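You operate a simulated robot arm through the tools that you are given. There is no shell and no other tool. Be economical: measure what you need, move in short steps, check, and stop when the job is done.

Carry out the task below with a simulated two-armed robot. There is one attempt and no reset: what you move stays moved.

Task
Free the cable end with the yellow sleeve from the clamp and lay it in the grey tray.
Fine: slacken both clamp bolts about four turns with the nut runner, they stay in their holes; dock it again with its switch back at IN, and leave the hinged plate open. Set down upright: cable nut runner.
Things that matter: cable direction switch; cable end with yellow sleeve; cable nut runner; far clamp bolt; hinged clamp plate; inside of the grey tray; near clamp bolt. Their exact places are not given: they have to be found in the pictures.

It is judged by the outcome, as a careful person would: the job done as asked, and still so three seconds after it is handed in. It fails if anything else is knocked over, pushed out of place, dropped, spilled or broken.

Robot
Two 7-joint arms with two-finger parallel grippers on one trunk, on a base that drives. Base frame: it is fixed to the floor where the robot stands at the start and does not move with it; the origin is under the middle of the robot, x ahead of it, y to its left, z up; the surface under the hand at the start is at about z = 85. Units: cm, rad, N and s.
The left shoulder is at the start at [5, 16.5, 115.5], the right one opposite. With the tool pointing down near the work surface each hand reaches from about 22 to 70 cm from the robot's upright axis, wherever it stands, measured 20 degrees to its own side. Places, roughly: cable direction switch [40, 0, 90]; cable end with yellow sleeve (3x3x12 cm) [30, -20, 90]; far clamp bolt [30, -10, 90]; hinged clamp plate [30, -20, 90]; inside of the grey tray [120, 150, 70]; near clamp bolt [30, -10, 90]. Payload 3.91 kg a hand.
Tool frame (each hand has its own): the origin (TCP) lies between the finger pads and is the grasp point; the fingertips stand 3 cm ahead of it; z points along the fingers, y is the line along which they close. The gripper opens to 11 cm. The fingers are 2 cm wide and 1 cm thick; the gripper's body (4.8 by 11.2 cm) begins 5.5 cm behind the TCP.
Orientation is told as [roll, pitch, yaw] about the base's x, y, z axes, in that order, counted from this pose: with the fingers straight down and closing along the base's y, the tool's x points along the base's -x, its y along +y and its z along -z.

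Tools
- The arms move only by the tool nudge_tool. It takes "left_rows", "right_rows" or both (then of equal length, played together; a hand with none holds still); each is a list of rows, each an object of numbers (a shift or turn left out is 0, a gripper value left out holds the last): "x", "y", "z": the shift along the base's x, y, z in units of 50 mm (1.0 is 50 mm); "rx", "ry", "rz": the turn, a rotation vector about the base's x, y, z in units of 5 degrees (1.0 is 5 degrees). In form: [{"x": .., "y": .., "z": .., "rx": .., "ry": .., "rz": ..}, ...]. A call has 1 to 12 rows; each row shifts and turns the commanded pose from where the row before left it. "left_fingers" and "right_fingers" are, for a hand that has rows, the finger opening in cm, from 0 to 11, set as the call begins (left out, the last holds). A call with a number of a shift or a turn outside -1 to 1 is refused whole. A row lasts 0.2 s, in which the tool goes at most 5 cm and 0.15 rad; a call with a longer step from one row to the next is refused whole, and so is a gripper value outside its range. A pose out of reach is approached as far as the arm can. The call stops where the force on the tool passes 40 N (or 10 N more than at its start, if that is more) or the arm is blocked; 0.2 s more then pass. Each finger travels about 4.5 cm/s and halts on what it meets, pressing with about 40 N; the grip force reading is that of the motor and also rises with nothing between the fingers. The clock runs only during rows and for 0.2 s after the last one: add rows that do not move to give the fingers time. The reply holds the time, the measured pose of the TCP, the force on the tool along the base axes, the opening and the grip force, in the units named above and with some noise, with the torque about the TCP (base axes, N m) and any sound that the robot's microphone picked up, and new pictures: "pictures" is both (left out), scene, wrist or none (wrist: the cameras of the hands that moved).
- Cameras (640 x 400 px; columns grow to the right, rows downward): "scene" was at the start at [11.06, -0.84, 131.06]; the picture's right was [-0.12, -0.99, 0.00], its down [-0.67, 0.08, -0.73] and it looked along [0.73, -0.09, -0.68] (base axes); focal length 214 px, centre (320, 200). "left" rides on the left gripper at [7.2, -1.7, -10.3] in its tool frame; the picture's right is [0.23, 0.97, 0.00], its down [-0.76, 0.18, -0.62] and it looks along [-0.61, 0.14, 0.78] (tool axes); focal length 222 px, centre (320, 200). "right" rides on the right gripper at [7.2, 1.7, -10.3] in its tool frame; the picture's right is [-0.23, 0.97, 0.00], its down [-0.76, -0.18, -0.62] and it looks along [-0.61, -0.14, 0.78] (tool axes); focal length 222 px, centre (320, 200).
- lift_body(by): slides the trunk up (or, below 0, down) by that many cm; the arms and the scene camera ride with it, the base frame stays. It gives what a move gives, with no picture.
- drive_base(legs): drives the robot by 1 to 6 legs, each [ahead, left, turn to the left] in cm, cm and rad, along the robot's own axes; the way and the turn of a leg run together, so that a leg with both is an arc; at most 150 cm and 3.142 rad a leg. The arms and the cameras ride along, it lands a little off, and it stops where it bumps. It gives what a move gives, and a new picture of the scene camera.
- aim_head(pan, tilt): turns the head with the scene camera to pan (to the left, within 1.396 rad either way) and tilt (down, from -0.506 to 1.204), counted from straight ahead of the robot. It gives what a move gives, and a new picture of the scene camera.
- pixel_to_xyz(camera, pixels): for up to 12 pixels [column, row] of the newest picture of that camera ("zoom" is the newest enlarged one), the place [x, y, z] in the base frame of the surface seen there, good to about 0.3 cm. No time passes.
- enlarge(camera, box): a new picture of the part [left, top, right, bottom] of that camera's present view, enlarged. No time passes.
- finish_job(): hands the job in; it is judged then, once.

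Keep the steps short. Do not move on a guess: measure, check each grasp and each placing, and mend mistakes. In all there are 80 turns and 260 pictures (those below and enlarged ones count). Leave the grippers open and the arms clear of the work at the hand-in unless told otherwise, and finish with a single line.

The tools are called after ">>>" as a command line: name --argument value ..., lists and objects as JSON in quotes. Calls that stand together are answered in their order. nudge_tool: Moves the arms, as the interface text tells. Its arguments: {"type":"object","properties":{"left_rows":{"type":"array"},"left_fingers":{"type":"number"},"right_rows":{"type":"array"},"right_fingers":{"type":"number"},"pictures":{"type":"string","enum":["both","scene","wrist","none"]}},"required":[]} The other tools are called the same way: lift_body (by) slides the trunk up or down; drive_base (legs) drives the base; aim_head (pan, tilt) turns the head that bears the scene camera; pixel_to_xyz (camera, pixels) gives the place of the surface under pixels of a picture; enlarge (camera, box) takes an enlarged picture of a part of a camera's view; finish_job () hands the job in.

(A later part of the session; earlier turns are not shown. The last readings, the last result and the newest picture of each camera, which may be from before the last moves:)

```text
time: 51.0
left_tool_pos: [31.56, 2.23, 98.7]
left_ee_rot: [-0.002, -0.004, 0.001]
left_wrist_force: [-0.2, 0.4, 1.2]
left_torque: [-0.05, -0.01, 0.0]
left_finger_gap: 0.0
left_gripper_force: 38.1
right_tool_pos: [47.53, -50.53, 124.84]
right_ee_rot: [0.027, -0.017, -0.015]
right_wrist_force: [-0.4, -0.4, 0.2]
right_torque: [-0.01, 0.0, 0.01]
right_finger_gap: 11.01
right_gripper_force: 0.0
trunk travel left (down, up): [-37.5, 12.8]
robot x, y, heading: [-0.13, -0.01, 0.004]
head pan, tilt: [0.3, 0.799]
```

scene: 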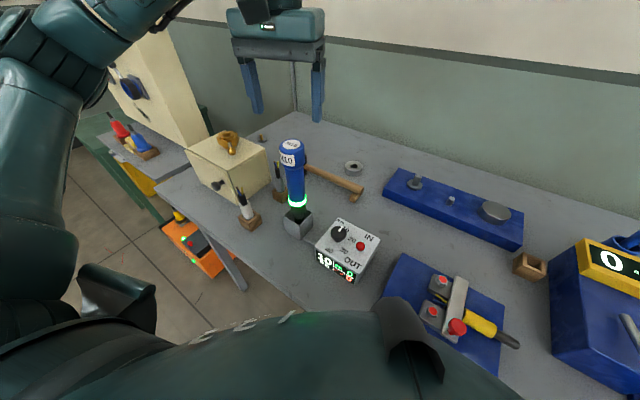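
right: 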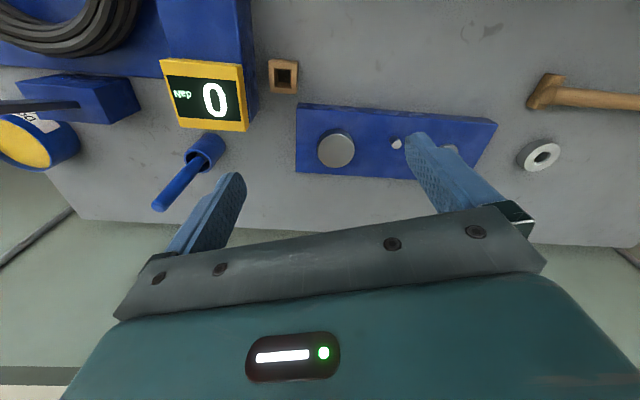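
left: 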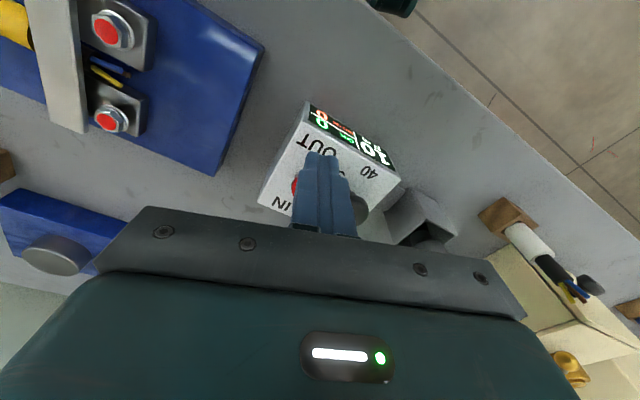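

The knob is just ahead at (295,185), slightly toward -y. I'll lower to z≈97, shift, and push toward IN.

>>> nudge_tool --left_rows '[{"z": -0.34, "y": -0.08}, {"x": 0.14, "y": -0.04}, {"x": 0.14, "y": -0.04}, {"x": 0.14, "y": -0.04}, {"x": 0.14, "y": -0.04}, {"x": 0.14, "y": -0.04}, {"x": 0.08, "y": -0.02}, {"x": -0.3}, {"z": 0.8}, {"z": 1}, {"z": 1}]' --pictures "both"

>>> enlarge --camera "scene" --box '[300, 205, 390, 285]'

```text
time: 53.4
left_tool_pos: [33.95, 0.84, 111.14]
left_ee_rot: [0.0, -0.003, 0.0]
left_wrist_force: [-0.3, 0.1, 0.0]
left_torque: [-0.01, -0.03, 0.0]
left_finger_gap: 0.0
left_gripper_force: 37.5
right_tool_pos: [47.43, -50.48, 125.04]
right_ee_rot: [0.025, -0.016, -0.015]
right_wrist_force: [-0.1, -0.2, -0.4]
right_torque: [0.01, 0.01, 0.01]
right_finger_gap: 10.97
right_gripper_force: 0.0
trunk travel left (down, up): [-37.5, 12.8]
robot x, y, heading: [-0.39, -0.06, 0.001]
head pan, tilt: [0.3, 0.799]
```

scene: 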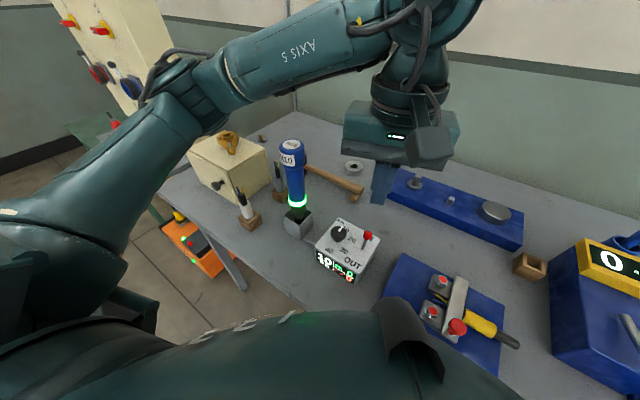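
left: 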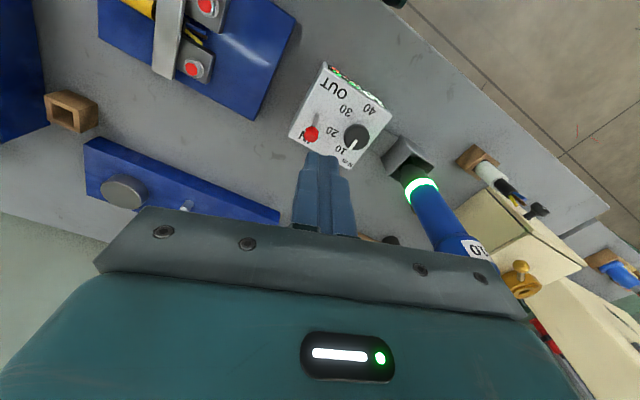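

```text
5.00 times, centred on (345, 245) of scene
```

zoom: 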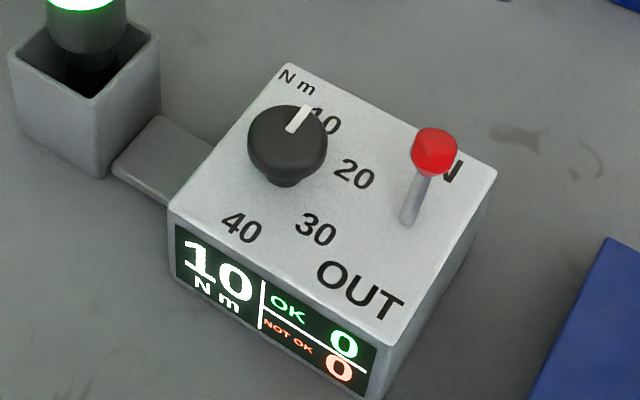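

The lever is back at IN. I'll retract the left arm to the left and bring the right hand near the clamp for a close look at the hinge.

>>> nudge_tool --left_rows '[{"z": 0.8}, {"z": 0.8}, {"x": -0.2, "y": 0.7}, {"x": -0.2, "y": 0.7}, {"x": -0.2, "y": 0.7}, {}, {}, {}, {}, {}, {}]' --right_rows '[{}, {}, {}, {"rx": -0.3, "ry": 0.18, "rz": 0.16, "x": -0.4, "y": 0.4}, {"x": -0.7, "y": 0.7}, {"x": -0.7, "y": 0.7}, {"x": -0.7, "y": 0.7}, {"x": -0.7, "y": 0.7}, {"x": -0.7, "y": 0.7}, {"x": -0.3, "y": 0.7, "z": -0.5}, {"y": 0.5, "z": -0.5}]' --pictures "wrist"

>>> aim_head --pan -0.35 --tilt 0.85

```text
time: 55.8
left_tool_pos: [30.89, 11.23, 119.05]
left_ee_rot: [0.0, -0.004, 0.0]
left_wrist_force: [-0.3, -0.9, -0.5]
left_torque: [-0.04, 0.04, 0.02]
left_finger_gap: 0.01
left_gripper_force: 37.2
right_tool_pos: [24.86, -37.55, 119.56]
right_ee_rot: [0.0, 0.0, 0.003]
right_wrist_force: [0.1, 0.7, -0.5]
right_torque: [-0.02, -0.01, -0.04]
right_finger_gap: 11.02
right_gripper_force: 0.1
right hand out of reach, approached as far as the arm can: row 7, 8, 9, 10, 11
trunk travel left (down, up): [-37.5, 12.8]
robot x, y, heading: [0.24, -0.33, -0.001]
head pan, tilt: [0.3, 0.799]
```

right: 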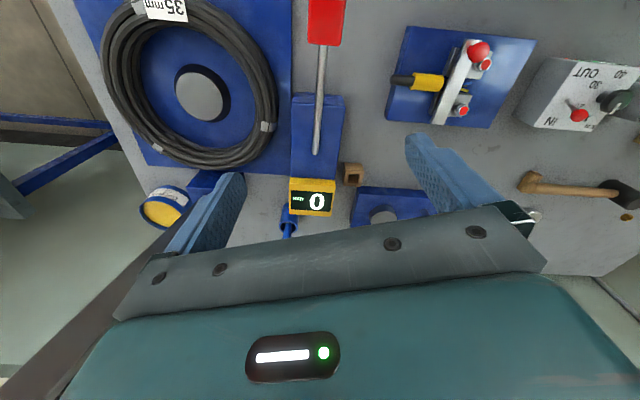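
left: 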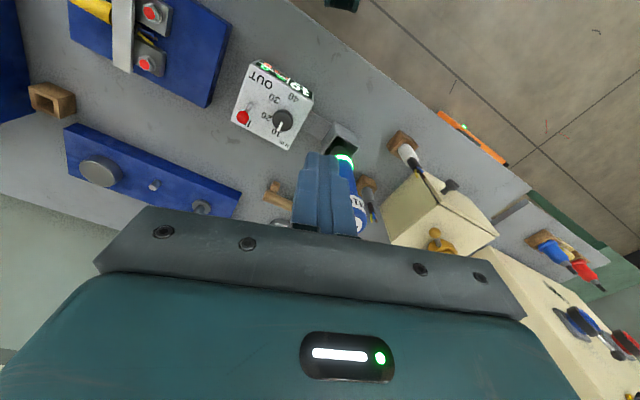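

```text
time: 56.8
left_tool_pos: [31.02, 11.18, 119.1]
left_ee_rot: [0.0, -0.003, 0.0]
left_wrist_force: [0.5, 0.1, -1.3]
left_torque: [0.0, -0.03, -0.03]
left_finger_gap: 0.03
left_gripper_force: 38.3
right_tool_pos: [24.83, -37.5, 119.57]
right_ee_rot: [0.0, 0.0, 0.0]
right_wrist_force: [0.6, 0.9, 0.5]
right_torque: [-0.01, -0.02, -0.03]
right_finger_gap: 10.99
right_gripper_force: 0.0
trunk travel left (down, up): [-37.5, 12.8]
robot x, y, heading: [0.1, 0.09, 0.001]
head pan, tilt: [-0.351, 0.85]
```

scene: 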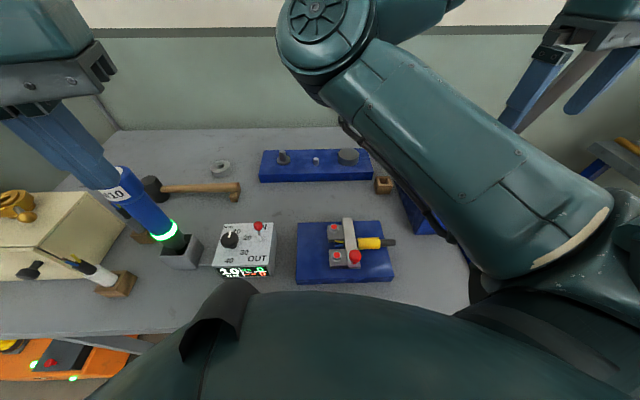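

>>> enlarge --camera "right" --box '[380, 20, 550, 140]'

>>> enlarge --camera "scene" --box '[315, 205, 405, 280]'

>>> pixel_to_xyz --camera "zoom" --pixels '[[238, 95], [240, 150], [245, 230], [250, 310], [275, 310], [287, 240], [270, 95], [350, 165], [350, 225], [280, 200], [430, 190], [480, 195]]'

```text
3.33 times, centred on (465, 80) of right
```

zoom: 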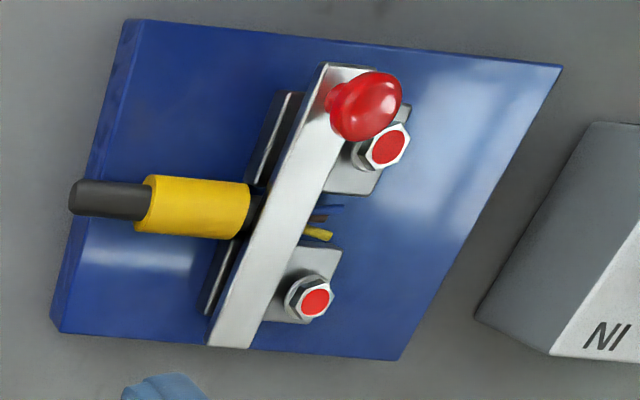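

```text
5.33 times, centred on (360, 242) of scene
```

zoom: 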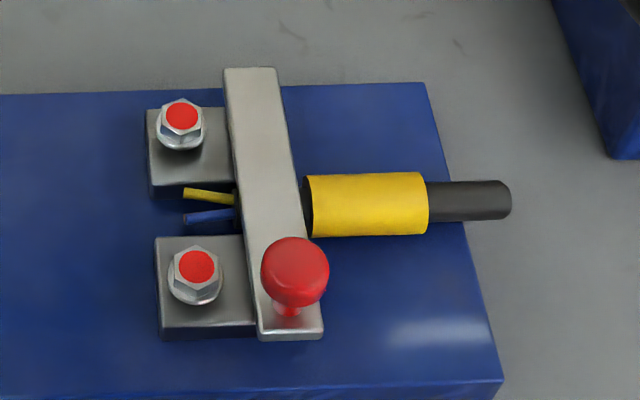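

```text
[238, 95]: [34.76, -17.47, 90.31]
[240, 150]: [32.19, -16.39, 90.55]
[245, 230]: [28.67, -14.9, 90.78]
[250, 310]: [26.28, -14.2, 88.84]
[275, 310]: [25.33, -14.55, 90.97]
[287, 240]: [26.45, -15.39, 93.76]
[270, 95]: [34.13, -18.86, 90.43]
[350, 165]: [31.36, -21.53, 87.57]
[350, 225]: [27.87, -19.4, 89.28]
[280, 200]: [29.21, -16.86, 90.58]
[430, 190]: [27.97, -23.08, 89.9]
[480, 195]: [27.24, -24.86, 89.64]
```

The bar looks hinged at its far end, with the knob at the near end (25.6,-15.2, 93.7). The right arm is folded awkwardly here, so I'll send it back out and drive the base back 12 cm for easier reach.

>>> nudge_tool --right_rows '[{"z": 0.5}, {"x": 0.7, "y": -0.5}, {"x": 0.7, "y": -0.5}, {"x": 0.7, "y": -0.5}, {"x": 0.7, "y": -0.5}, {"x": 0.7, "y": -0.4}, {"x": 0.5}]' --pictures "none"

>>> drive_base --legs '[[-12, 0, 0]]'

```text
time: 58.4
left_tool_pos: [30.9, 11.29, 119.04]
left_ee_rot: [-0.001, -0.003, 0.001]
left_wrist_force: [0.6, -0.7, 0.6]
left_torque: [0.02, 0.03, 0.01]
left_finger_gap: 0.01
left_gripper_force: 37.5
right_tool_pos: [44.91, -49.51, 122.06]
right_ee_rot: [0.001, 0.001, 0.001]
right_wrist_force: [0.1, 0.0, 0.2]
right_torque: [0.01, -0.03, -0.01]
right_finger_gap: 10.98
right_gripper_force: 0.1
trunk travel left (down, up): [-37.5, 12.8]
robot x, y, heading: [0.22, -0.04, -0.003]
head pan, tilt: [-0.351, 0.85]
```

```text
time: 59.7
left_tool_pos: [18.88, 11.25, 119.05]
left_ee_rot: [-0.001, -0.005, 0.0]
left_wrist_force: [0.1, 1.1, 0.2]
left_torque: [-0.04, -0.02, 0.0]
left_finger_gap: 0.0
left_gripper_force: 37.5
right_tool_pos: [32.61, -49.53, 122.23]
right_ee_rot: [-0.001, -0.002, 0.001]
right_wrist_force: [0.2, -0.4, -0.3]
right_torque: [-0.02, -0.02, -0.01]
right_finger_gap: 11.01
right_gripper_force: 0.1
trunk travel left (down, up): [-37.5, 12.8]
robot x, y, heading: [-11.91, 0.23, -0.001]
head pan, tilt: [-0.351, 0.85]
```

scene: 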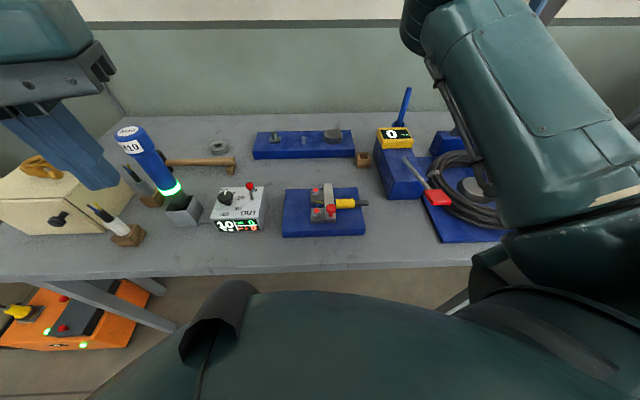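

>>> enlarge --camera "scene" --box '[295, 175, 375, 245]'

>>> pixel_to_xyz --camera "zoom" --pixels '[[275, 270], [258, 275], [297, 275], [275, 250], [275, 285], [275, 300], [275, 320], [210, 190], [210, 280]]'

>>> nudge_tool --left_rows '[{"x": 0.22, "y": -0.88, "rz": -0.61}, {"x": 0.22, "y": -0.88, "rz": -0.61}, {"x": 0.22, "y": -0.88, "rz": -0.61}, {"x": 0.22, "y": -0.88, "rz": -0.61}, {"x": 0.22, "y": -0.88, "rz": -0.61}, {"x": 0.22, "y": -0.88, "rz": -0.59}, {"z": -0.8}, {"z": -0.8}, {}]' --left_fingers 4.5

```text
5.71 times, centred on (335, 210) of scene
```

zoom: 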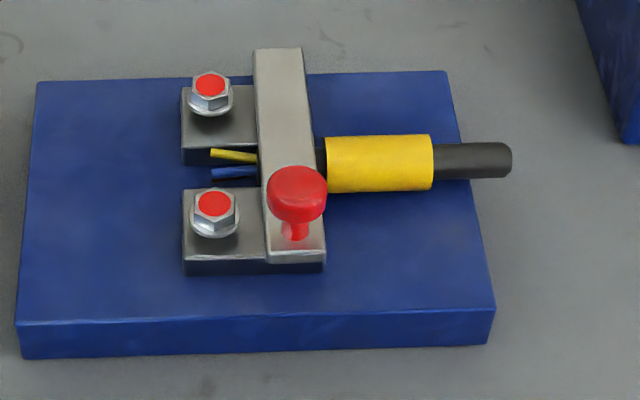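

```text
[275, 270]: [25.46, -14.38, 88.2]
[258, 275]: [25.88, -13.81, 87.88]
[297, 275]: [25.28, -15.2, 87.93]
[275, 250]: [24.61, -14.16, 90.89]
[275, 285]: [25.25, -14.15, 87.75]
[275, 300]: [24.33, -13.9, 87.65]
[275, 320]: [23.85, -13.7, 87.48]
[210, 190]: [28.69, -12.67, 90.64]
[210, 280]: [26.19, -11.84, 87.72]
```

```text
time: 61.7
left_tool_pos: [25.43, -15.14, 111.01]
left_ee_rot: [0.0, -0.003, -0.318]
left_wrist_force: [-0.6, 0.5, 0.0]
left_torque: [0.02, -0.02, -0.04]
left_finger_gap: 4.53
left_gripper_force: 0.1
right_tool_pos: [32.7, -49.49, 122.23]
right_ee_rot: [0.0, -0.001, -0.001]
right_wrist_force: [0.2, 0.2, 0.1]
right_torque: [0.01, -0.01, 0.0]
right_finger_gap: 10.99
right_gripper_force: 0.1
trunk travel left (down, up): [-37.5, 12.8]
robot x, y, heading: [-12.06, -0.04, -0.0]
head pan, tilt: [-0.351, 0.85]
```

scene: 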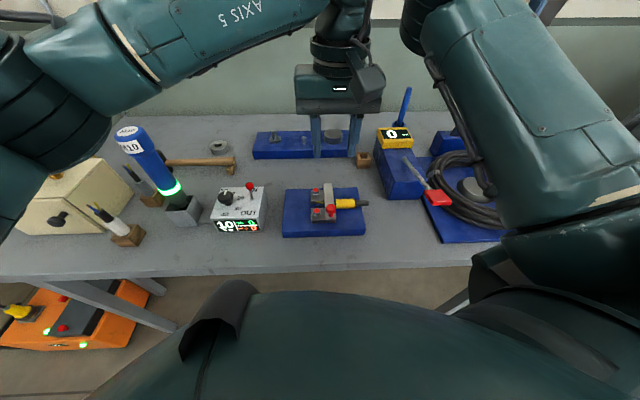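
left: 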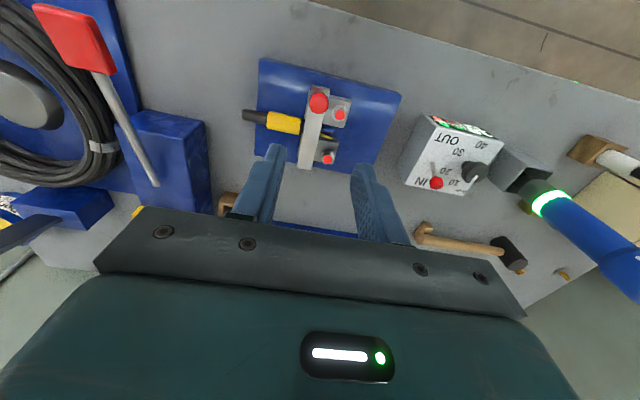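

>>> enlarge --camera "left" --box '[235, 50, 405, 180]'

>>> pixel_to_xyz --camera "left" --pixels '[[319, 102], [310, 103], [328, 103], [319, 93], [319, 112], [338, 113], [327, 157], [307, 160], [283, 123]]'

```text
3.08 times, centred on (320, 115) of left
```

zoom: 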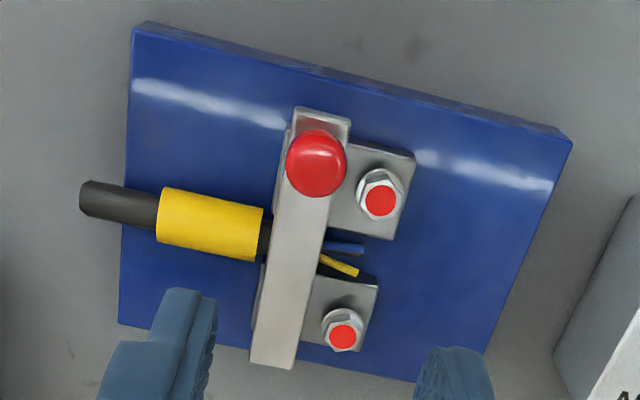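

```text
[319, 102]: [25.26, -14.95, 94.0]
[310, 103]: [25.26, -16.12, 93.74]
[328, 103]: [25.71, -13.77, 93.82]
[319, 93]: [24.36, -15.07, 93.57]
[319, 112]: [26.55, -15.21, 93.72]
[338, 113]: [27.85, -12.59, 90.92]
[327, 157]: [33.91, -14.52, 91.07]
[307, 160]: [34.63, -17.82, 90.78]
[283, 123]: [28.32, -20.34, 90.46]
```

The knob centre is (25.4,-14.95) with its top at z 94. I'll lower so the fingertips reach z≈91.7 and close on it.

>>> nudge_tool --left_rows '[{"y": 0.03, "z": -0.6}, {"z": -0.7}, {"z": -0.7}, {"z": -0.7}, {"z": -0.4}, {"z": -0.14}, {}]' --pictures "wrist"

>>> enlarge --camera "scene" --box '[290, 155, 380, 245]'

```text
time: 63.3
left_tool_pos: [25.42, -14.91, 94.87]
left_ee_rot: [-0.002, -0.004, -0.318]
left_wrist_force: [0.1, 0.4, -0.1]
left_torque: [0.02, 0.03, -0.01]
left_finger_gap: 4.54
left_gripper_force: 0.1
right_tool_pos: [32.73, -49.52, 122.13]
right_ee_rot: [0.001, 0.001, 0.0]
right_wrist_force: [-0.4, -0.4, 0.5]
right_torque: [0.02, -0.05, -0.02]
right_finger_gap: 11.01
right_gripper_force: 0.0
trunk travel left (down, up): [-37.5, 12.8]
robot x, y, heading: [-12.23, -0.08, -0.002]
head pan, tilt: [-0.351, 0.85]
```

left: 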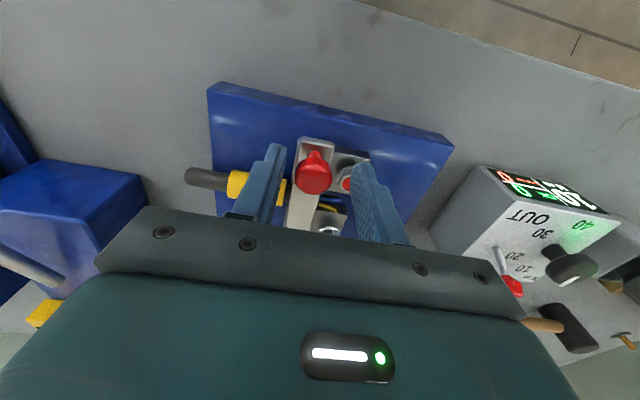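

```text
4.44 times, centred on (335, 200) of scene
```

zoom: 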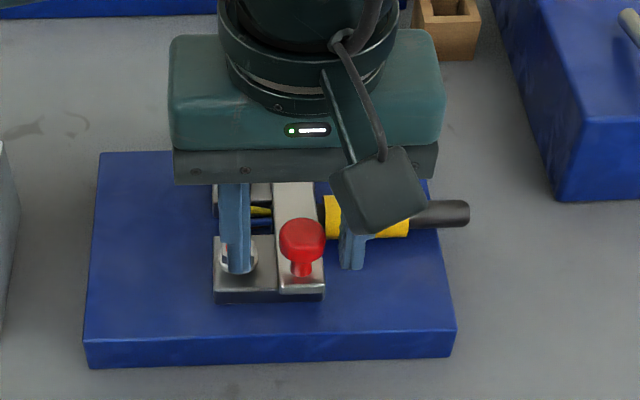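

>>> nudge_tool --left_rows '[{"x": -0.01, "y": -0.04}, {}, {}, {}, {}]' --left_fingers 0 --pictures "wrist"

```text
time: 64.5
left_tool_pos: [25.36, -15.27, 94.77]
left_ee_rot: [-0.003, -0.004, -0.318]
left_wrist_force: [-1.7, -7.4, -0.8]
left_torque: [-0.14, 0.09, -0.03]
left_finger_gap: 2.28
left_gripper_force: 45.1
right_tool_pos: [32.79, -49.61, 122.1]
right_ee_rot: [-0.003, 0.0, 0.0]
right_wrist_force: [0.3, -0.7, 0.6]
right_torque: [-0.02, -0.03, 0.01]
right_finger_gap: 10.97
right_gripper_force: 0.1
trunk travel left (down, up): [-37.5, 12.8]
robot x, y, heading: [-12.06, 0.23, 0.003]
head pan, tilt: [-0.351, 0.85]
```

left: 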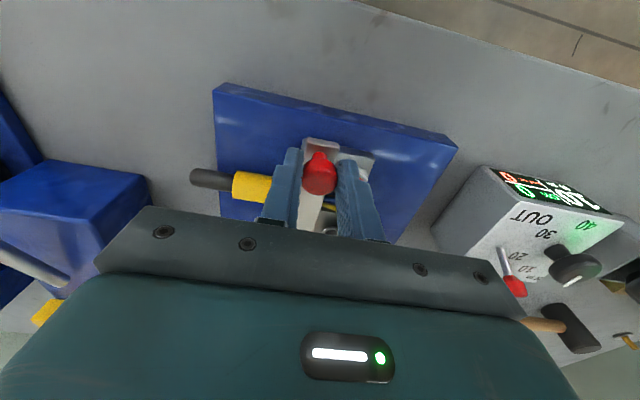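

The knob is gripped (2.28 cm). I'll lift gently along the start of the arc and watch the force and the plate.

>>> nudge_tool --left_rows '[{"y": -0.02, "z": 0.1}, {"x": 0.03, "y": -0.01, "z": 0.1}, {"x": 0.05, "y": -0.015, "z": 0.1}, {}]' --pictures "wrist"

>>> enlarge --camera "scene" --box '[290, 155, 380, 245]'

```text
time: 65.5
left_tool_pos: [25.79, -15.41, 96.41]
left_ee_rot: [-0.001, -0.001, -0.319]
left_wrist_force: [-6.6, 0.5, -10.3]
left_torque: [0.39, 1.36, 0.01]
left_finger_gap: 2.26
left_gripper_force: 45.4
right_tool_pos: [32.67, -49.57, 122.03]
right_ee_rot: [-0.001, -0.002, -0.001]
right_wrist_force: [0.1, 0.3, -0.4]
right_torque: [0.01, 0.0, 0.0]
right_finger_gap: 11.0
right_gripper_force: 0.1
trunk travel left (down, up): [-37.5, 12.8]
robot x, y, heading: [-12.29, -0.16, -0.001]
head pan, tilt: [-0.351, 0.85]
```

left: 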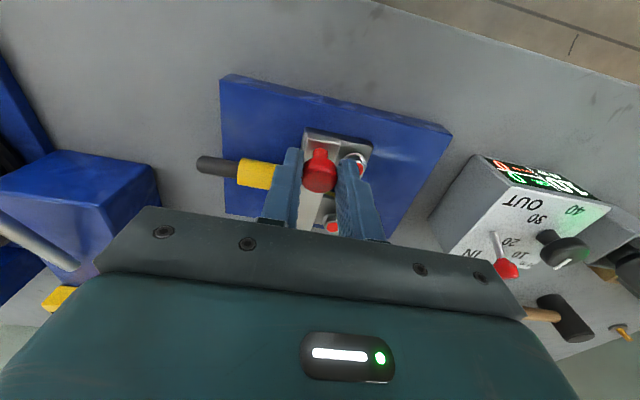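

```text
4.44 times, centred on (335, 200) of scene
```

zoom: 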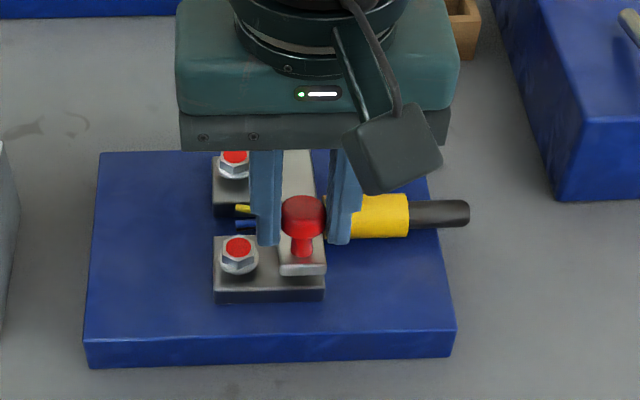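

Confirmed: the near end rises and the hinge is at the far end. I'll follow the arc about the hinge, tilting the tool partly along with it.

>>> nudge_tool --left_rows '[{"x": 0.13, "y": -0.042, "z": 0.202, "rx": 0.248, "ry": 0.76}, {"x": 0.149, "y": -0.049, "z": 0.19, "rx": 0.248, "ry": 0.76}, {"x": 0.166, "y": -0.054, "z": 0.172, "rx": 0.248, "ry": 0.76}, {"x": 0.185, "y": -0.06, "z": 0.154, "rx": 0.248, "ry": 0.76}, {}]' --pictures "wrist"

>>> enlarge --camera "scene" --box '[280, 125, 390, 245]'

```text
time: 66.7
left_tool_pos: [28.84, -16.35, 100.18]
left_ee_rot: [0.001, 0.276, -0.317]
left_wrist_force: [-13.0, 11.5, 4.1]
left_torque: [0.49, 1.05, -0.07]
left_finger_gap: 2.29
left_gripper_force: 45.2
right_tool_pos: [32.65, -49.49, 122.23]
right_ee_rot: [-0.002, -0.002, 0.001]
right_wrist_force: [-0.3, 0.9, -0.3]
right_torque: [0.01, 0.0, 0.01]
right_finger_gap: 10.96
right_gripper_force: 0.0
trunk travel left (down, up): [-37.5, 12.8]
robot x, y, heading: [-11.92, -0.13, 0.001]
head pan, tilt: [-0.351, 0.85]
```

left: 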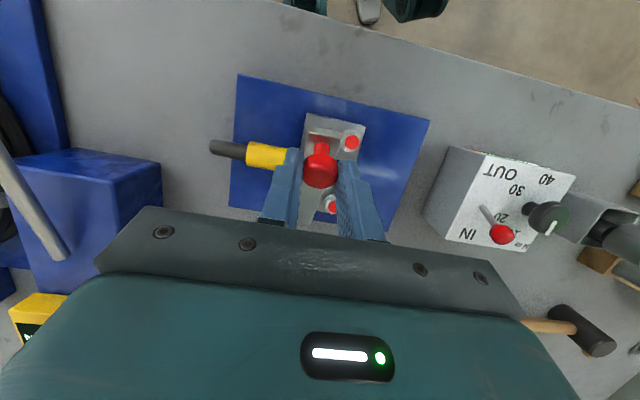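

```text
3.33 times, centred on (335, 185) of scene
```

zoom: 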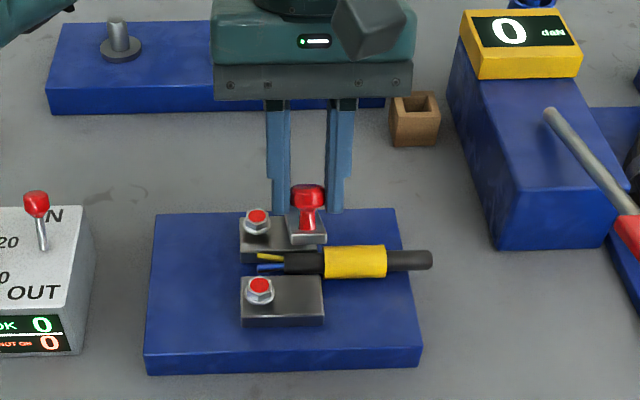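

The plate is opening well, at about 35°. There's a mild back-push of 16 N, so I'll correct the radius slightly and continue.

>>> nudge_tool --left_rows '[{"x": 0.156, "y": -0.02, "z": 0.157, "rx": 0.248, "ry": 0.76}, {"x": 0.217, "y": -0.071, "z": 0.115, "rx": 0.248, "ry": 0.76}, {"x": 0.228, "y": -0.074, "z": 0.09, "rx": 0.248, "ry": 0.76}, {"x": 0.237, "y": -0.077, "z": 0.068, "rx": 0.248, "ry": 0.76}, {}]' --pictures "wrist"

>>> enlarge --camera "scene" --box '[280, 105, 390, 245]'

```text
time: 67.0
left_tool_pos: [29.32, -16.43, 100.29]
left_ee_rot: [-0.041, 0.309, -0.355]
left_wrist_force: [-7.4, -4.5, 9.7]
left_torque: [-0.04, -0.03, 0.01]
left_finger_gap: 2.26
left_gripper_force: 44.6
left hand out of reach, approached as far as the arm can: row 1
right_tool_pos: [32.6, -49.38, 122.23]
right_ee_rot: [-0.002, 0.0, 0.002]
right_wrist_force: [0.6, 0.9, -0.6]
right_torque: [-0.06, 0.06, 0.01]
right_finger_gap: 11.02
right_gripper_force: 0.0
trunk travel left (down, up): [-37.5, 12.8]
robot x, y, heading: [-12.36, 0.06, 0.001]
head pan, tilt: [-0.351, 0.85]
stopped in row 1 (left hand): the force on the tool passed its limit at 55 N (the readings are from after the stop); the commanded pose is now the measured one
```

left: 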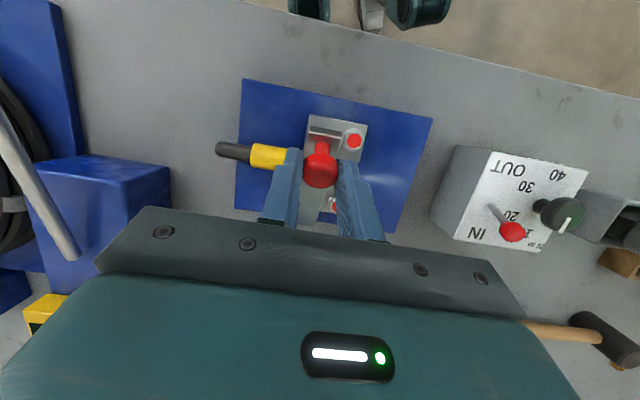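

```text
2.86 times, centred on (335, 175) of scene
```

zoom: 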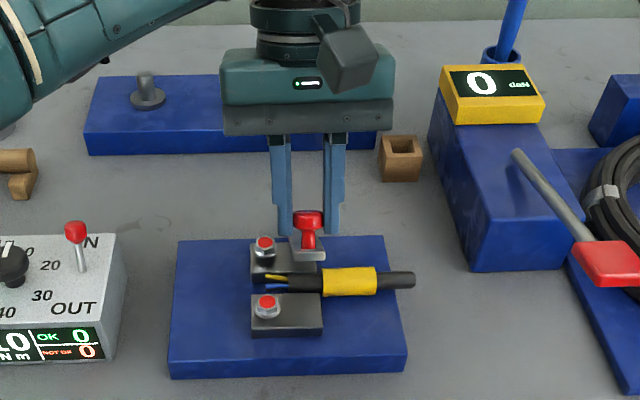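

The tool tilt has hit an arm limit. I'll keep the orientation fixed and let the knob pivot in the pads while following the arc.

>>> nudge_tool --left_rows '[{"x": 0.08, "y": -0.03, "z": 0.08}, {"x": 0.08, "y": -0.026, "z": 0.06}, {"x": 0.085, "y": -0.028, "z": 0.05}, {"x": 0.085, "y": -0.028, "z": 0.05}, {}]' --pictures "wrist"

>>> enlarge --camera "scene" --box '[280, 105, 390, 245]'

```text
time: 68.2
left_tool_pos: [29.16, -16.49, 100.38]
left_ee_rot: [-0.033, 0.309, -0.349]
left_wrist_force: [-12.7, -7.8, 14.9]
left_torque: [-0.33, -0.09, 0.04]
left_finger_gap: 2.25
left_gripper_force: 45.0
left hand out of reach, approached as far as the arm can: row 1, 2, 3, 4
right_tool_pos: [32.43, -49.63, 122.07]
right_ee_rot: [0.002, -0.004, -0.001]
right_wrist_force: [-0.1, 0.0, -0.2]
right_torque: [0.02, -0.02, -0.02]
right_finger_gap: 10.98
right_gripper_force: 0.0
trunk travel left (down, up): [-37.5, 12.8]
robot x, y, heading: [-11.96, 0.4, -0.003]
head pan, tilt: [-0.351, 0.85]
```

left: 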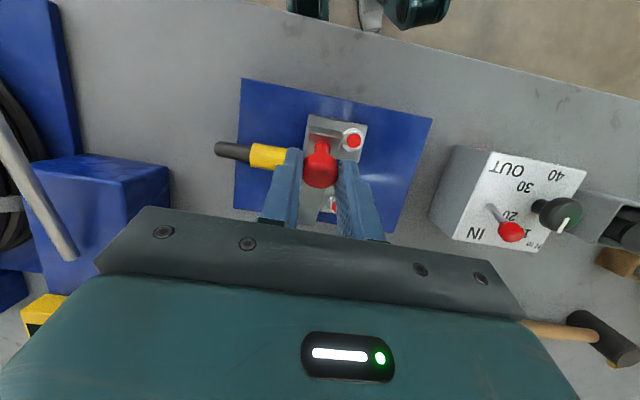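

```text
2.86 times, centred on (335, 175) of scene
```

zoom: 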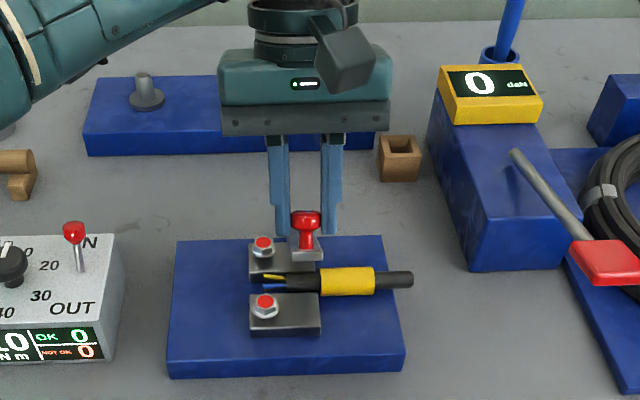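

The arm is at its limit because of the tilt. I'll untilt the tool while the commanded point stays on the arc, so the knob pivots in the pads.

>>> nudge_tool --left_rows '[{"rx": -0.274, "ry": -0.84}, {"rx": -0.274, "ry": -0.84}, {"rx": -0.274, "ry": -0.84}, {"rx": -0.274, "ry": -0.84}, {}]' --pictures "wrist"

>>> enlarge --camera "scene" --box '[280, 105, 390, 245]'

```text
time: 69.4
left_tool_pos: [29.21, -16.45, 100.26]
left_ee_rot: [-0.027, 0.004, -0.348]
left_wrist_force: [-19.1, -3.4, 2.5]
left_torque: [0.31, 1.49, 0.01]
left_finger_gap: 2.29
left_gripper_force: 44.6
right_tool_pos: [32.41, -49.63, 122.09]
right_ee_rot: [0.0, -0.001, 0.0]
right_wrist_force: [-0.6, -0.6, -0.2]
right_torque: [-0.03, 0.01, -0.01]
right_finger_gap: 11.0
right_gripper_force: 0.1
trunk travel left (down, up): [-37.5, 12.8]
robot x, y, heading: [-12.01, 0.25, -0.003]
head pan, tilt: [-0.351, 0.85]
```

left: 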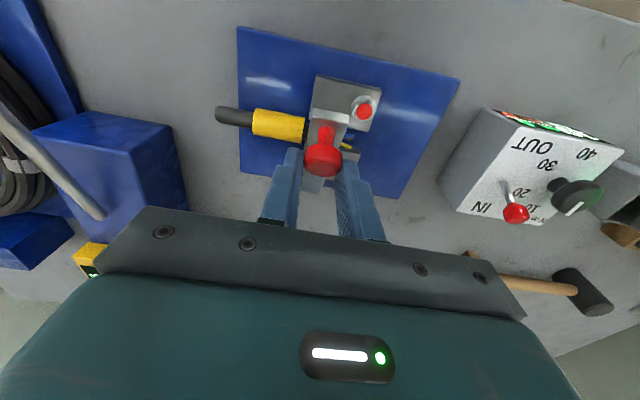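

```text
2.86 times, centred on (335, 175) of scene
```

zoom: 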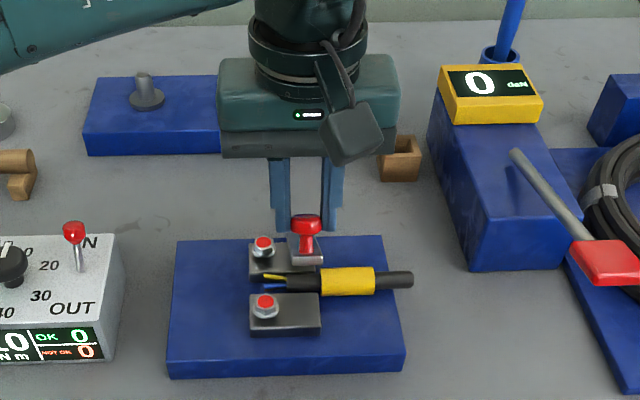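

The pivot works. I'll continue along the arc with the tool vertical.

>>> nudge_tool --left_rows '[{"x": 0.145, "y": -0.05, "z": 0.125}, {"x": 0.165, "y": -0.054, "z": 0.105}, {"x": 0.171, "y": -0.056, "z": 0.09}, {"x": 0.179, "y": -0.058, "z": 0.07}, {}]' --pictures "wrist"

>>> enlarge --camera "scene" --box '[280, 105, 390, 245]'

```text
time: 70.6
left_tool_pos: [32.67, -17.44, 102.06]
left_ee_rot: [-0.023, 0.001, -0.345]
left_wrist_force: [0.0, 0.0, 0.3]
left_torque: [0.01, 0.05, -0.02]
left_finger_gap: 0.01
left_gripper_force: 37.6
right_tool_pos: [32.58, -49.58, 122.06]
right_ee_rot: [0.0, 0.001, 0.0]
right_wrist_force: [0.4, -0.3, -0.6]
right_torque: [0.0, 0.0, 0.02]
right_finger_gap: 10.98
right_gripper_force: 0.0
trunk travel left (down, up): [-37.5, 12.8]
robot x, y, heading: [-12.07, -0.09, 0.002]
head pan, tilt: [-0.351, 0.85]
```

left: 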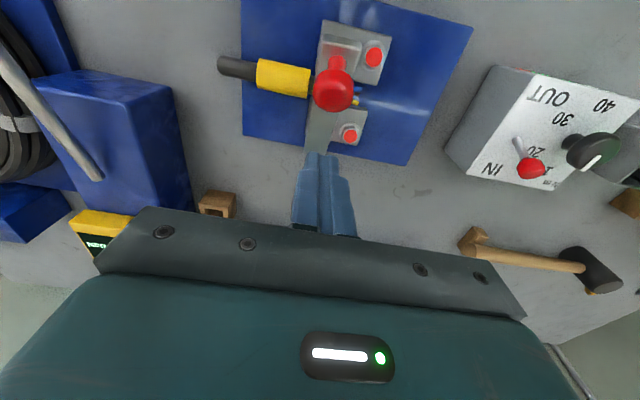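

```text
2.86 times, centred on (335, 175) of scene
```

zoom: 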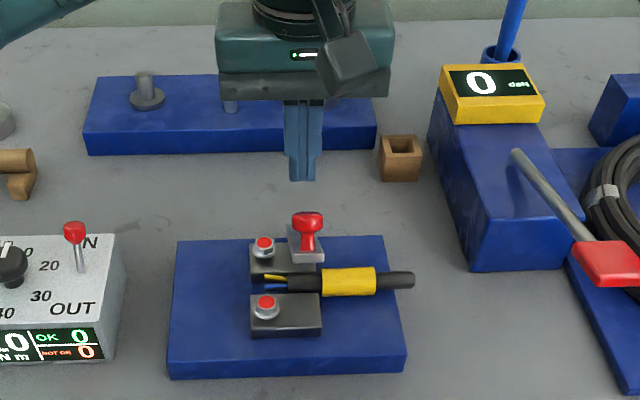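

The knob slipped from the pads, but the plate stays open by itself (friction hinge). I'll measure its present angle, then push it further open with closed fingers from the robot side.

>>> pixel_to_xyz --camera "left" --pixels '[[333, 88], [333, 62], [345, 45], [330, 60], [316, 138], [320, 110], [345, 55]]'

>>> enlarge --camera "left" --box '[220, 0, 480, 180]'

>>> pixel_to_xyz --camera "scene" --pixels '[[342, 182], [342, 189], [342, 193], [336, 193], [337, 187], [349, 193]]'

```text
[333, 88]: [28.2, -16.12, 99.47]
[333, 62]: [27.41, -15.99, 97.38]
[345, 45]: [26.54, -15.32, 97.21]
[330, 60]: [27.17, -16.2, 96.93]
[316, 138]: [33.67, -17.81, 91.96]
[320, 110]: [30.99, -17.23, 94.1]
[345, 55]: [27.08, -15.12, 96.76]
```

```text
2.22 times, centred on (350, 90) of left
```

zoom: 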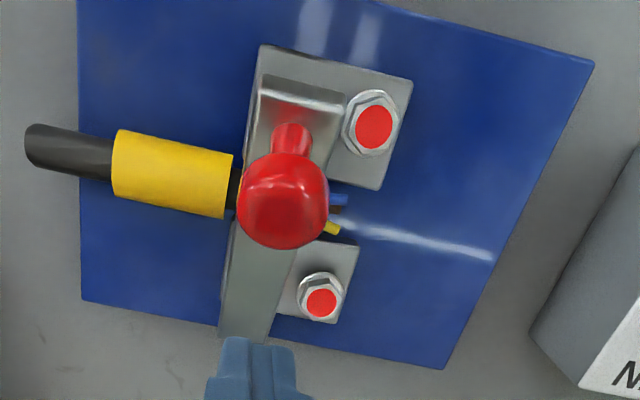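

```text
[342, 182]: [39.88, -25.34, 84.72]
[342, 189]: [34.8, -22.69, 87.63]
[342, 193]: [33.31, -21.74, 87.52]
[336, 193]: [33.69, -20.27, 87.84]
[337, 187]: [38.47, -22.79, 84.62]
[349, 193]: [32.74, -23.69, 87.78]
```

The bar stands at about 36°, with its end near (26.5,-15.3, 97) and the knob pointing away from the robot. I'll go over the top, come down on the robot side, and push its underside forward.

>>> nudge_tool --left_rows '[{"z": 0.8}, {"z": 0.6}, {"x": -0.56, "y": 0.18}, {"x": -0.56, "y": 0.18}, {"x": -0.56, "y": 0.18}, {"z": -0.8}, {"z": -0.8}, {"z": -0.6}, {}]' --pictures "wrist"

>>> enlarge --camera "scene" --box '[280, 105, 390, 245]'

```text
time: 72.6
left_tool_pos: [24.26, -14.7, 98.18]
left_ee_rot: [-0.022, 0.001, -0.346]
left_wrist_force: [-0.4, -0.2, -0.4]
left_torque: [0.01, 0.0, -0.05]
left_finger_gap: 0.0
left_gripper_force: 38.0
right_tool_pos: [32.59, -49.63, 122.1]
right_ee_rot: [0.001, 0.0, 0.001]
right_wrist_force: [-0.7, -0.1, -0.1]
right_torque: [0.03, -0.02, 0.0]
right_finger_gap: 11.0
right_gripper_force: 0.1
trunk travel left (down, up): [-37.5, 12.8]
robot x, y, heading: [-11.7, 0.35, 0.003]
head pan, tilt: [-0.351, 0.85]
```

left: 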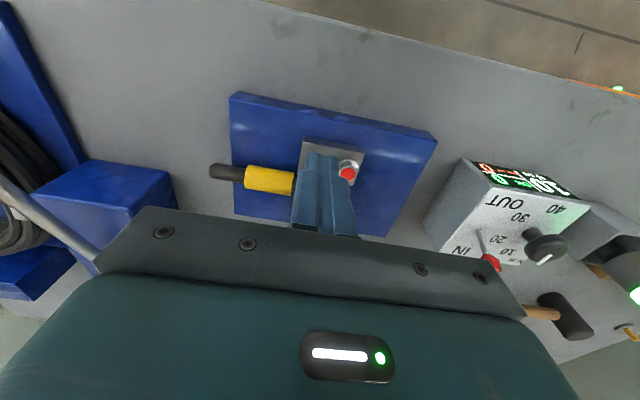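

```text
2.86 times, centred on (335, 175) of scene
```

zoom: 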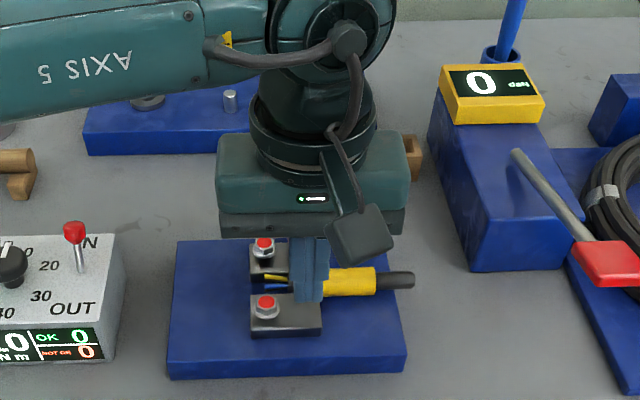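

Now I'll push forward and slightly up in small steps.

>>> nudge_tool --left_rows '[{"x": 0.152, "y": -0.05, "z": 0.03}, {"x": 0.152, "y": -0.05, "z": 0.03}, {"x": 0.152, "y": -0.05, "z": 0.03}, {"x": 0.152, "y": -0.05, "z": 0.03}, {"x": 0.152, "y": -0.05, "z": 0.03}, {"x": 0.152, "y": -0.05, "z": 0.03}, {"x": 0.152, "y": -0.05, "z": 0.03}, {}]' --pictures "wrist"

>>> enlarge --camera "scene" --box '[280, 105, 390, 245]'

```text
time: 73.7
left_tool_pos: [27.04, -15.64, 99.33]
left_ee_rot: [-0.025, 0.007, -0.354]
left_wrist_force: [-16.3, 12.2, 21.1]
left_torque: [0.18, -0.24, 0.21]
left_finger_gap: 0.01
left_gripper_force: 37.4
right_tool_pos: [32.41, -49.35, 122.22]
right_ee_rot: [-0.002, -0.001, 0.001]
right_wrist_force: [0.4, -0.6, -0.4]
right_torque: [-0.04, -0.02, 0.0]
right_finger_gap: 10.99
right_gripper_force: 0.0
trunk travel left (down, up): [-37.5, 12.8]
robot x, y, heading: [-11.99, -0.01, 0.0]
head pan, tilt: [-0.351, 0.85]
stopped in row 5 (left hand): the force on the tool passed its limit at 45 N (the readings are from after the stop); the commanded pose is now the measured one
```

left: 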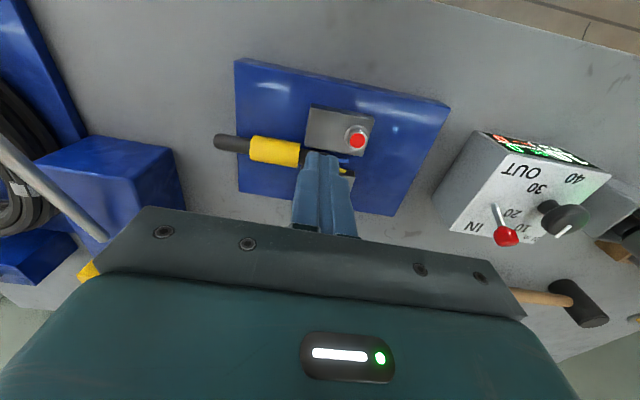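

```text
2.86 times, centred on (335, 175) of scene
```

zoom: 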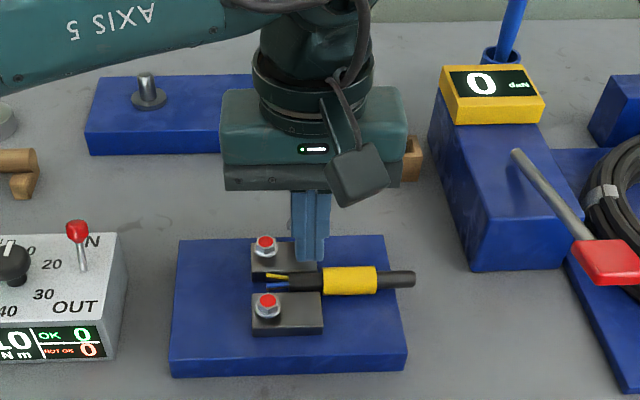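

The bar end drags upward on the finger. I'll push along the arc tangent instead (forward and up).

>>> nudge_tool --left_rows '[{"x": 0.12, "y": -0.04, "z": 0.15}, {"x": 0.14, "y": -0.046, "z": 0.13}, {"x": 0.152, "y": -0.05, "z": 0.115}, {"x": 0.162, "y": -0.053, "z": 0.1}, {"x": 0.17, "y": -0.055, "z": 0.08}, {"x": 0.177, "y": -0.058, "z": 0.06}, {"x": 0.182, "y": -0.059, "z": 0.04}, {}]' --pictures "wrist"

>>> enlarge --camera "scene" --box '[280, 105, 390, 245]'

```text
time: 75.5
left_tool_pos: [32.89, -17.69, 102.47]
left_ee_rot: [-0.022, 0.002, -0.352]
left_wrist_force: [-2.6, 1.5, 14.6]
left_torque: [0.06, -0.2, 0.0]
left_finger_gap: 0.0
left_gripper_force: 37.2
right_tool_pos: [32.53, -49.51, 122.12]
right_ee_rot: [0.001, -0.002, -0.002]
right_wrist_force: [0.3, 0.3, 0.7]
right_torque: [0.0, -0.04, 0.02]
right_finger_gap: 11.01
right_gripper_force: 0.1
trunk travel left (down, up): [-37.5, 12.8]
robot x, y, heading: [-12.31, 0.3, -0.0]
head pan, tilt: [-0.351, 0.85]
```

left: 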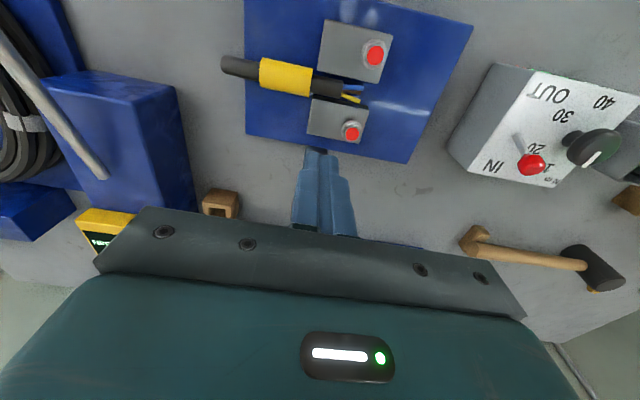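

```text
2.86 times, centred on (335, 175) of scene
```

zoom: 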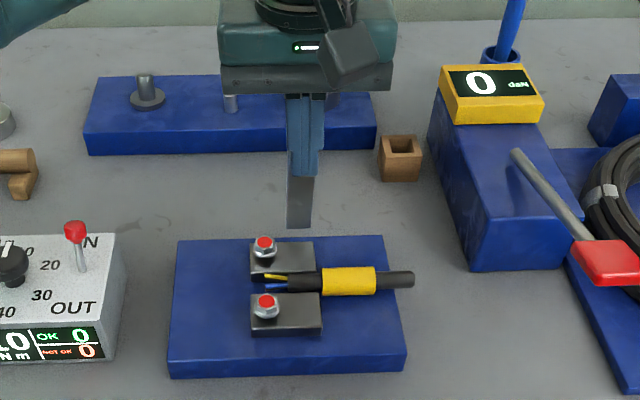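

The plate is up at about 75–80°. A bit more gets it just past vertical.

>>> nudge_tool --left_rows '[{"x": 0.17, "y": -0.055, "z": 0.04}, {"x": 0.17, "y": -0.055, "z": 0.02}, {"x": 0.17, "y": -0.055}, {}]' --pictures "wrist"

>>> enlarge --camera "scene" --box '[280, 105, 390, 245]'

```text
time: 76.5
left_tool_pos: [34.84, -17.7, 102.55]
left_ee_rot: [-0.025, 0.004, -0.349]
left_wrist_force: [-1.8, -2.3, 3.4]
left_torque: [0.02, -0.04, -0.01]
left_finger_gap: 0.0
left_gripper_force: 38.1
left hand out of reach, approached as far as the arm can: row 2, 3
right_tool_pos: [32.68, -49.69, 122.2]
right_ee_rot: [0.0, 0.001, 0.0]
right_wrist_force: [0.5, 0.2, 0.6]
right_torque: [0.03, -0.01, 0.01]
right_finger_gap: 11.02
right_gripper_force: 0.0
trunk travel left (down, up): [-37.5, 12.8]
robot x, y, heading: [-11.73, 0.23, -0.002]
head pan, tilt: [-0.351, 0.85]
```

left: 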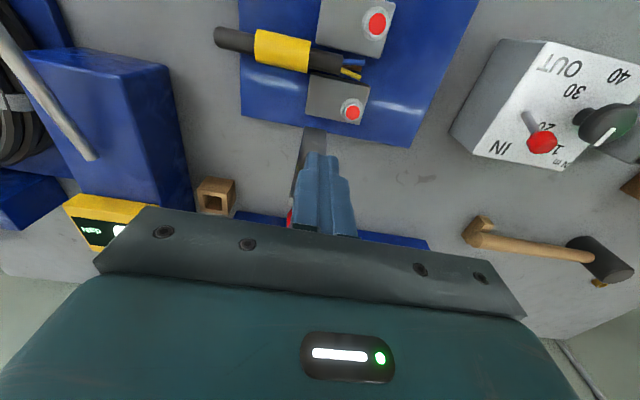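

```text
2.86 times, centred on (335, 175) of scene
```

zoom: 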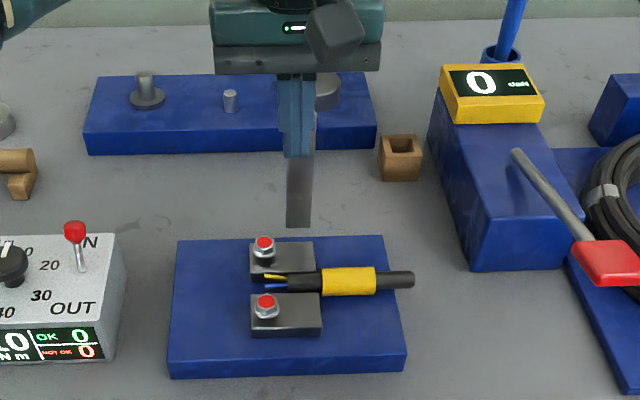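

The bar is about vertical or a little past. I'll back the hand away toward the robot and up, and check that it stays.

>>> nudge_tool --left_rows '[{"x": -0.5, "y": 0.1}, {"x": -0.6, "y": 0.2, "z": 0.4}, {"x": -0.6, "y": 0.6, "z": 0.6}, {"y": 0.8, "z": 0.6}, {"y": 0.8}, {}]' --left_fingers 8 --pictures "both"

>>> enlarge --camera "scene" --box '[280, 125, 390, 245]'

>>> pixel_to_xyz --camera "zoom" --pixels '[[245, 240], [330, 222], [355, 230], [380, 240], [356, 215], [356, 245], [285, 232], [305, 235], [410, 228], [425, 230]]'

```text
refused: row 3 steps farther than a row can; nothing moved
```

```text
3.33 times, centred on (335, 185) of scene
```

zoom: 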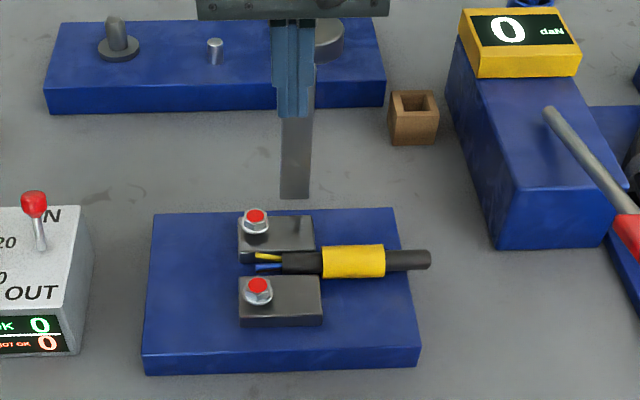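

```text
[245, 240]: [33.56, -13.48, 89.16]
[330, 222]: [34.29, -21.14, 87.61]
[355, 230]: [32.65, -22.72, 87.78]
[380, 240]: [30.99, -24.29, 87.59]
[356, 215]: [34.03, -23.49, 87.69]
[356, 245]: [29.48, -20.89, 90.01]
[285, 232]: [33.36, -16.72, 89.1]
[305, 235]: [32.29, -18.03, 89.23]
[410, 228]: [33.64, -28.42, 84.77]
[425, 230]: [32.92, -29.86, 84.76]
```

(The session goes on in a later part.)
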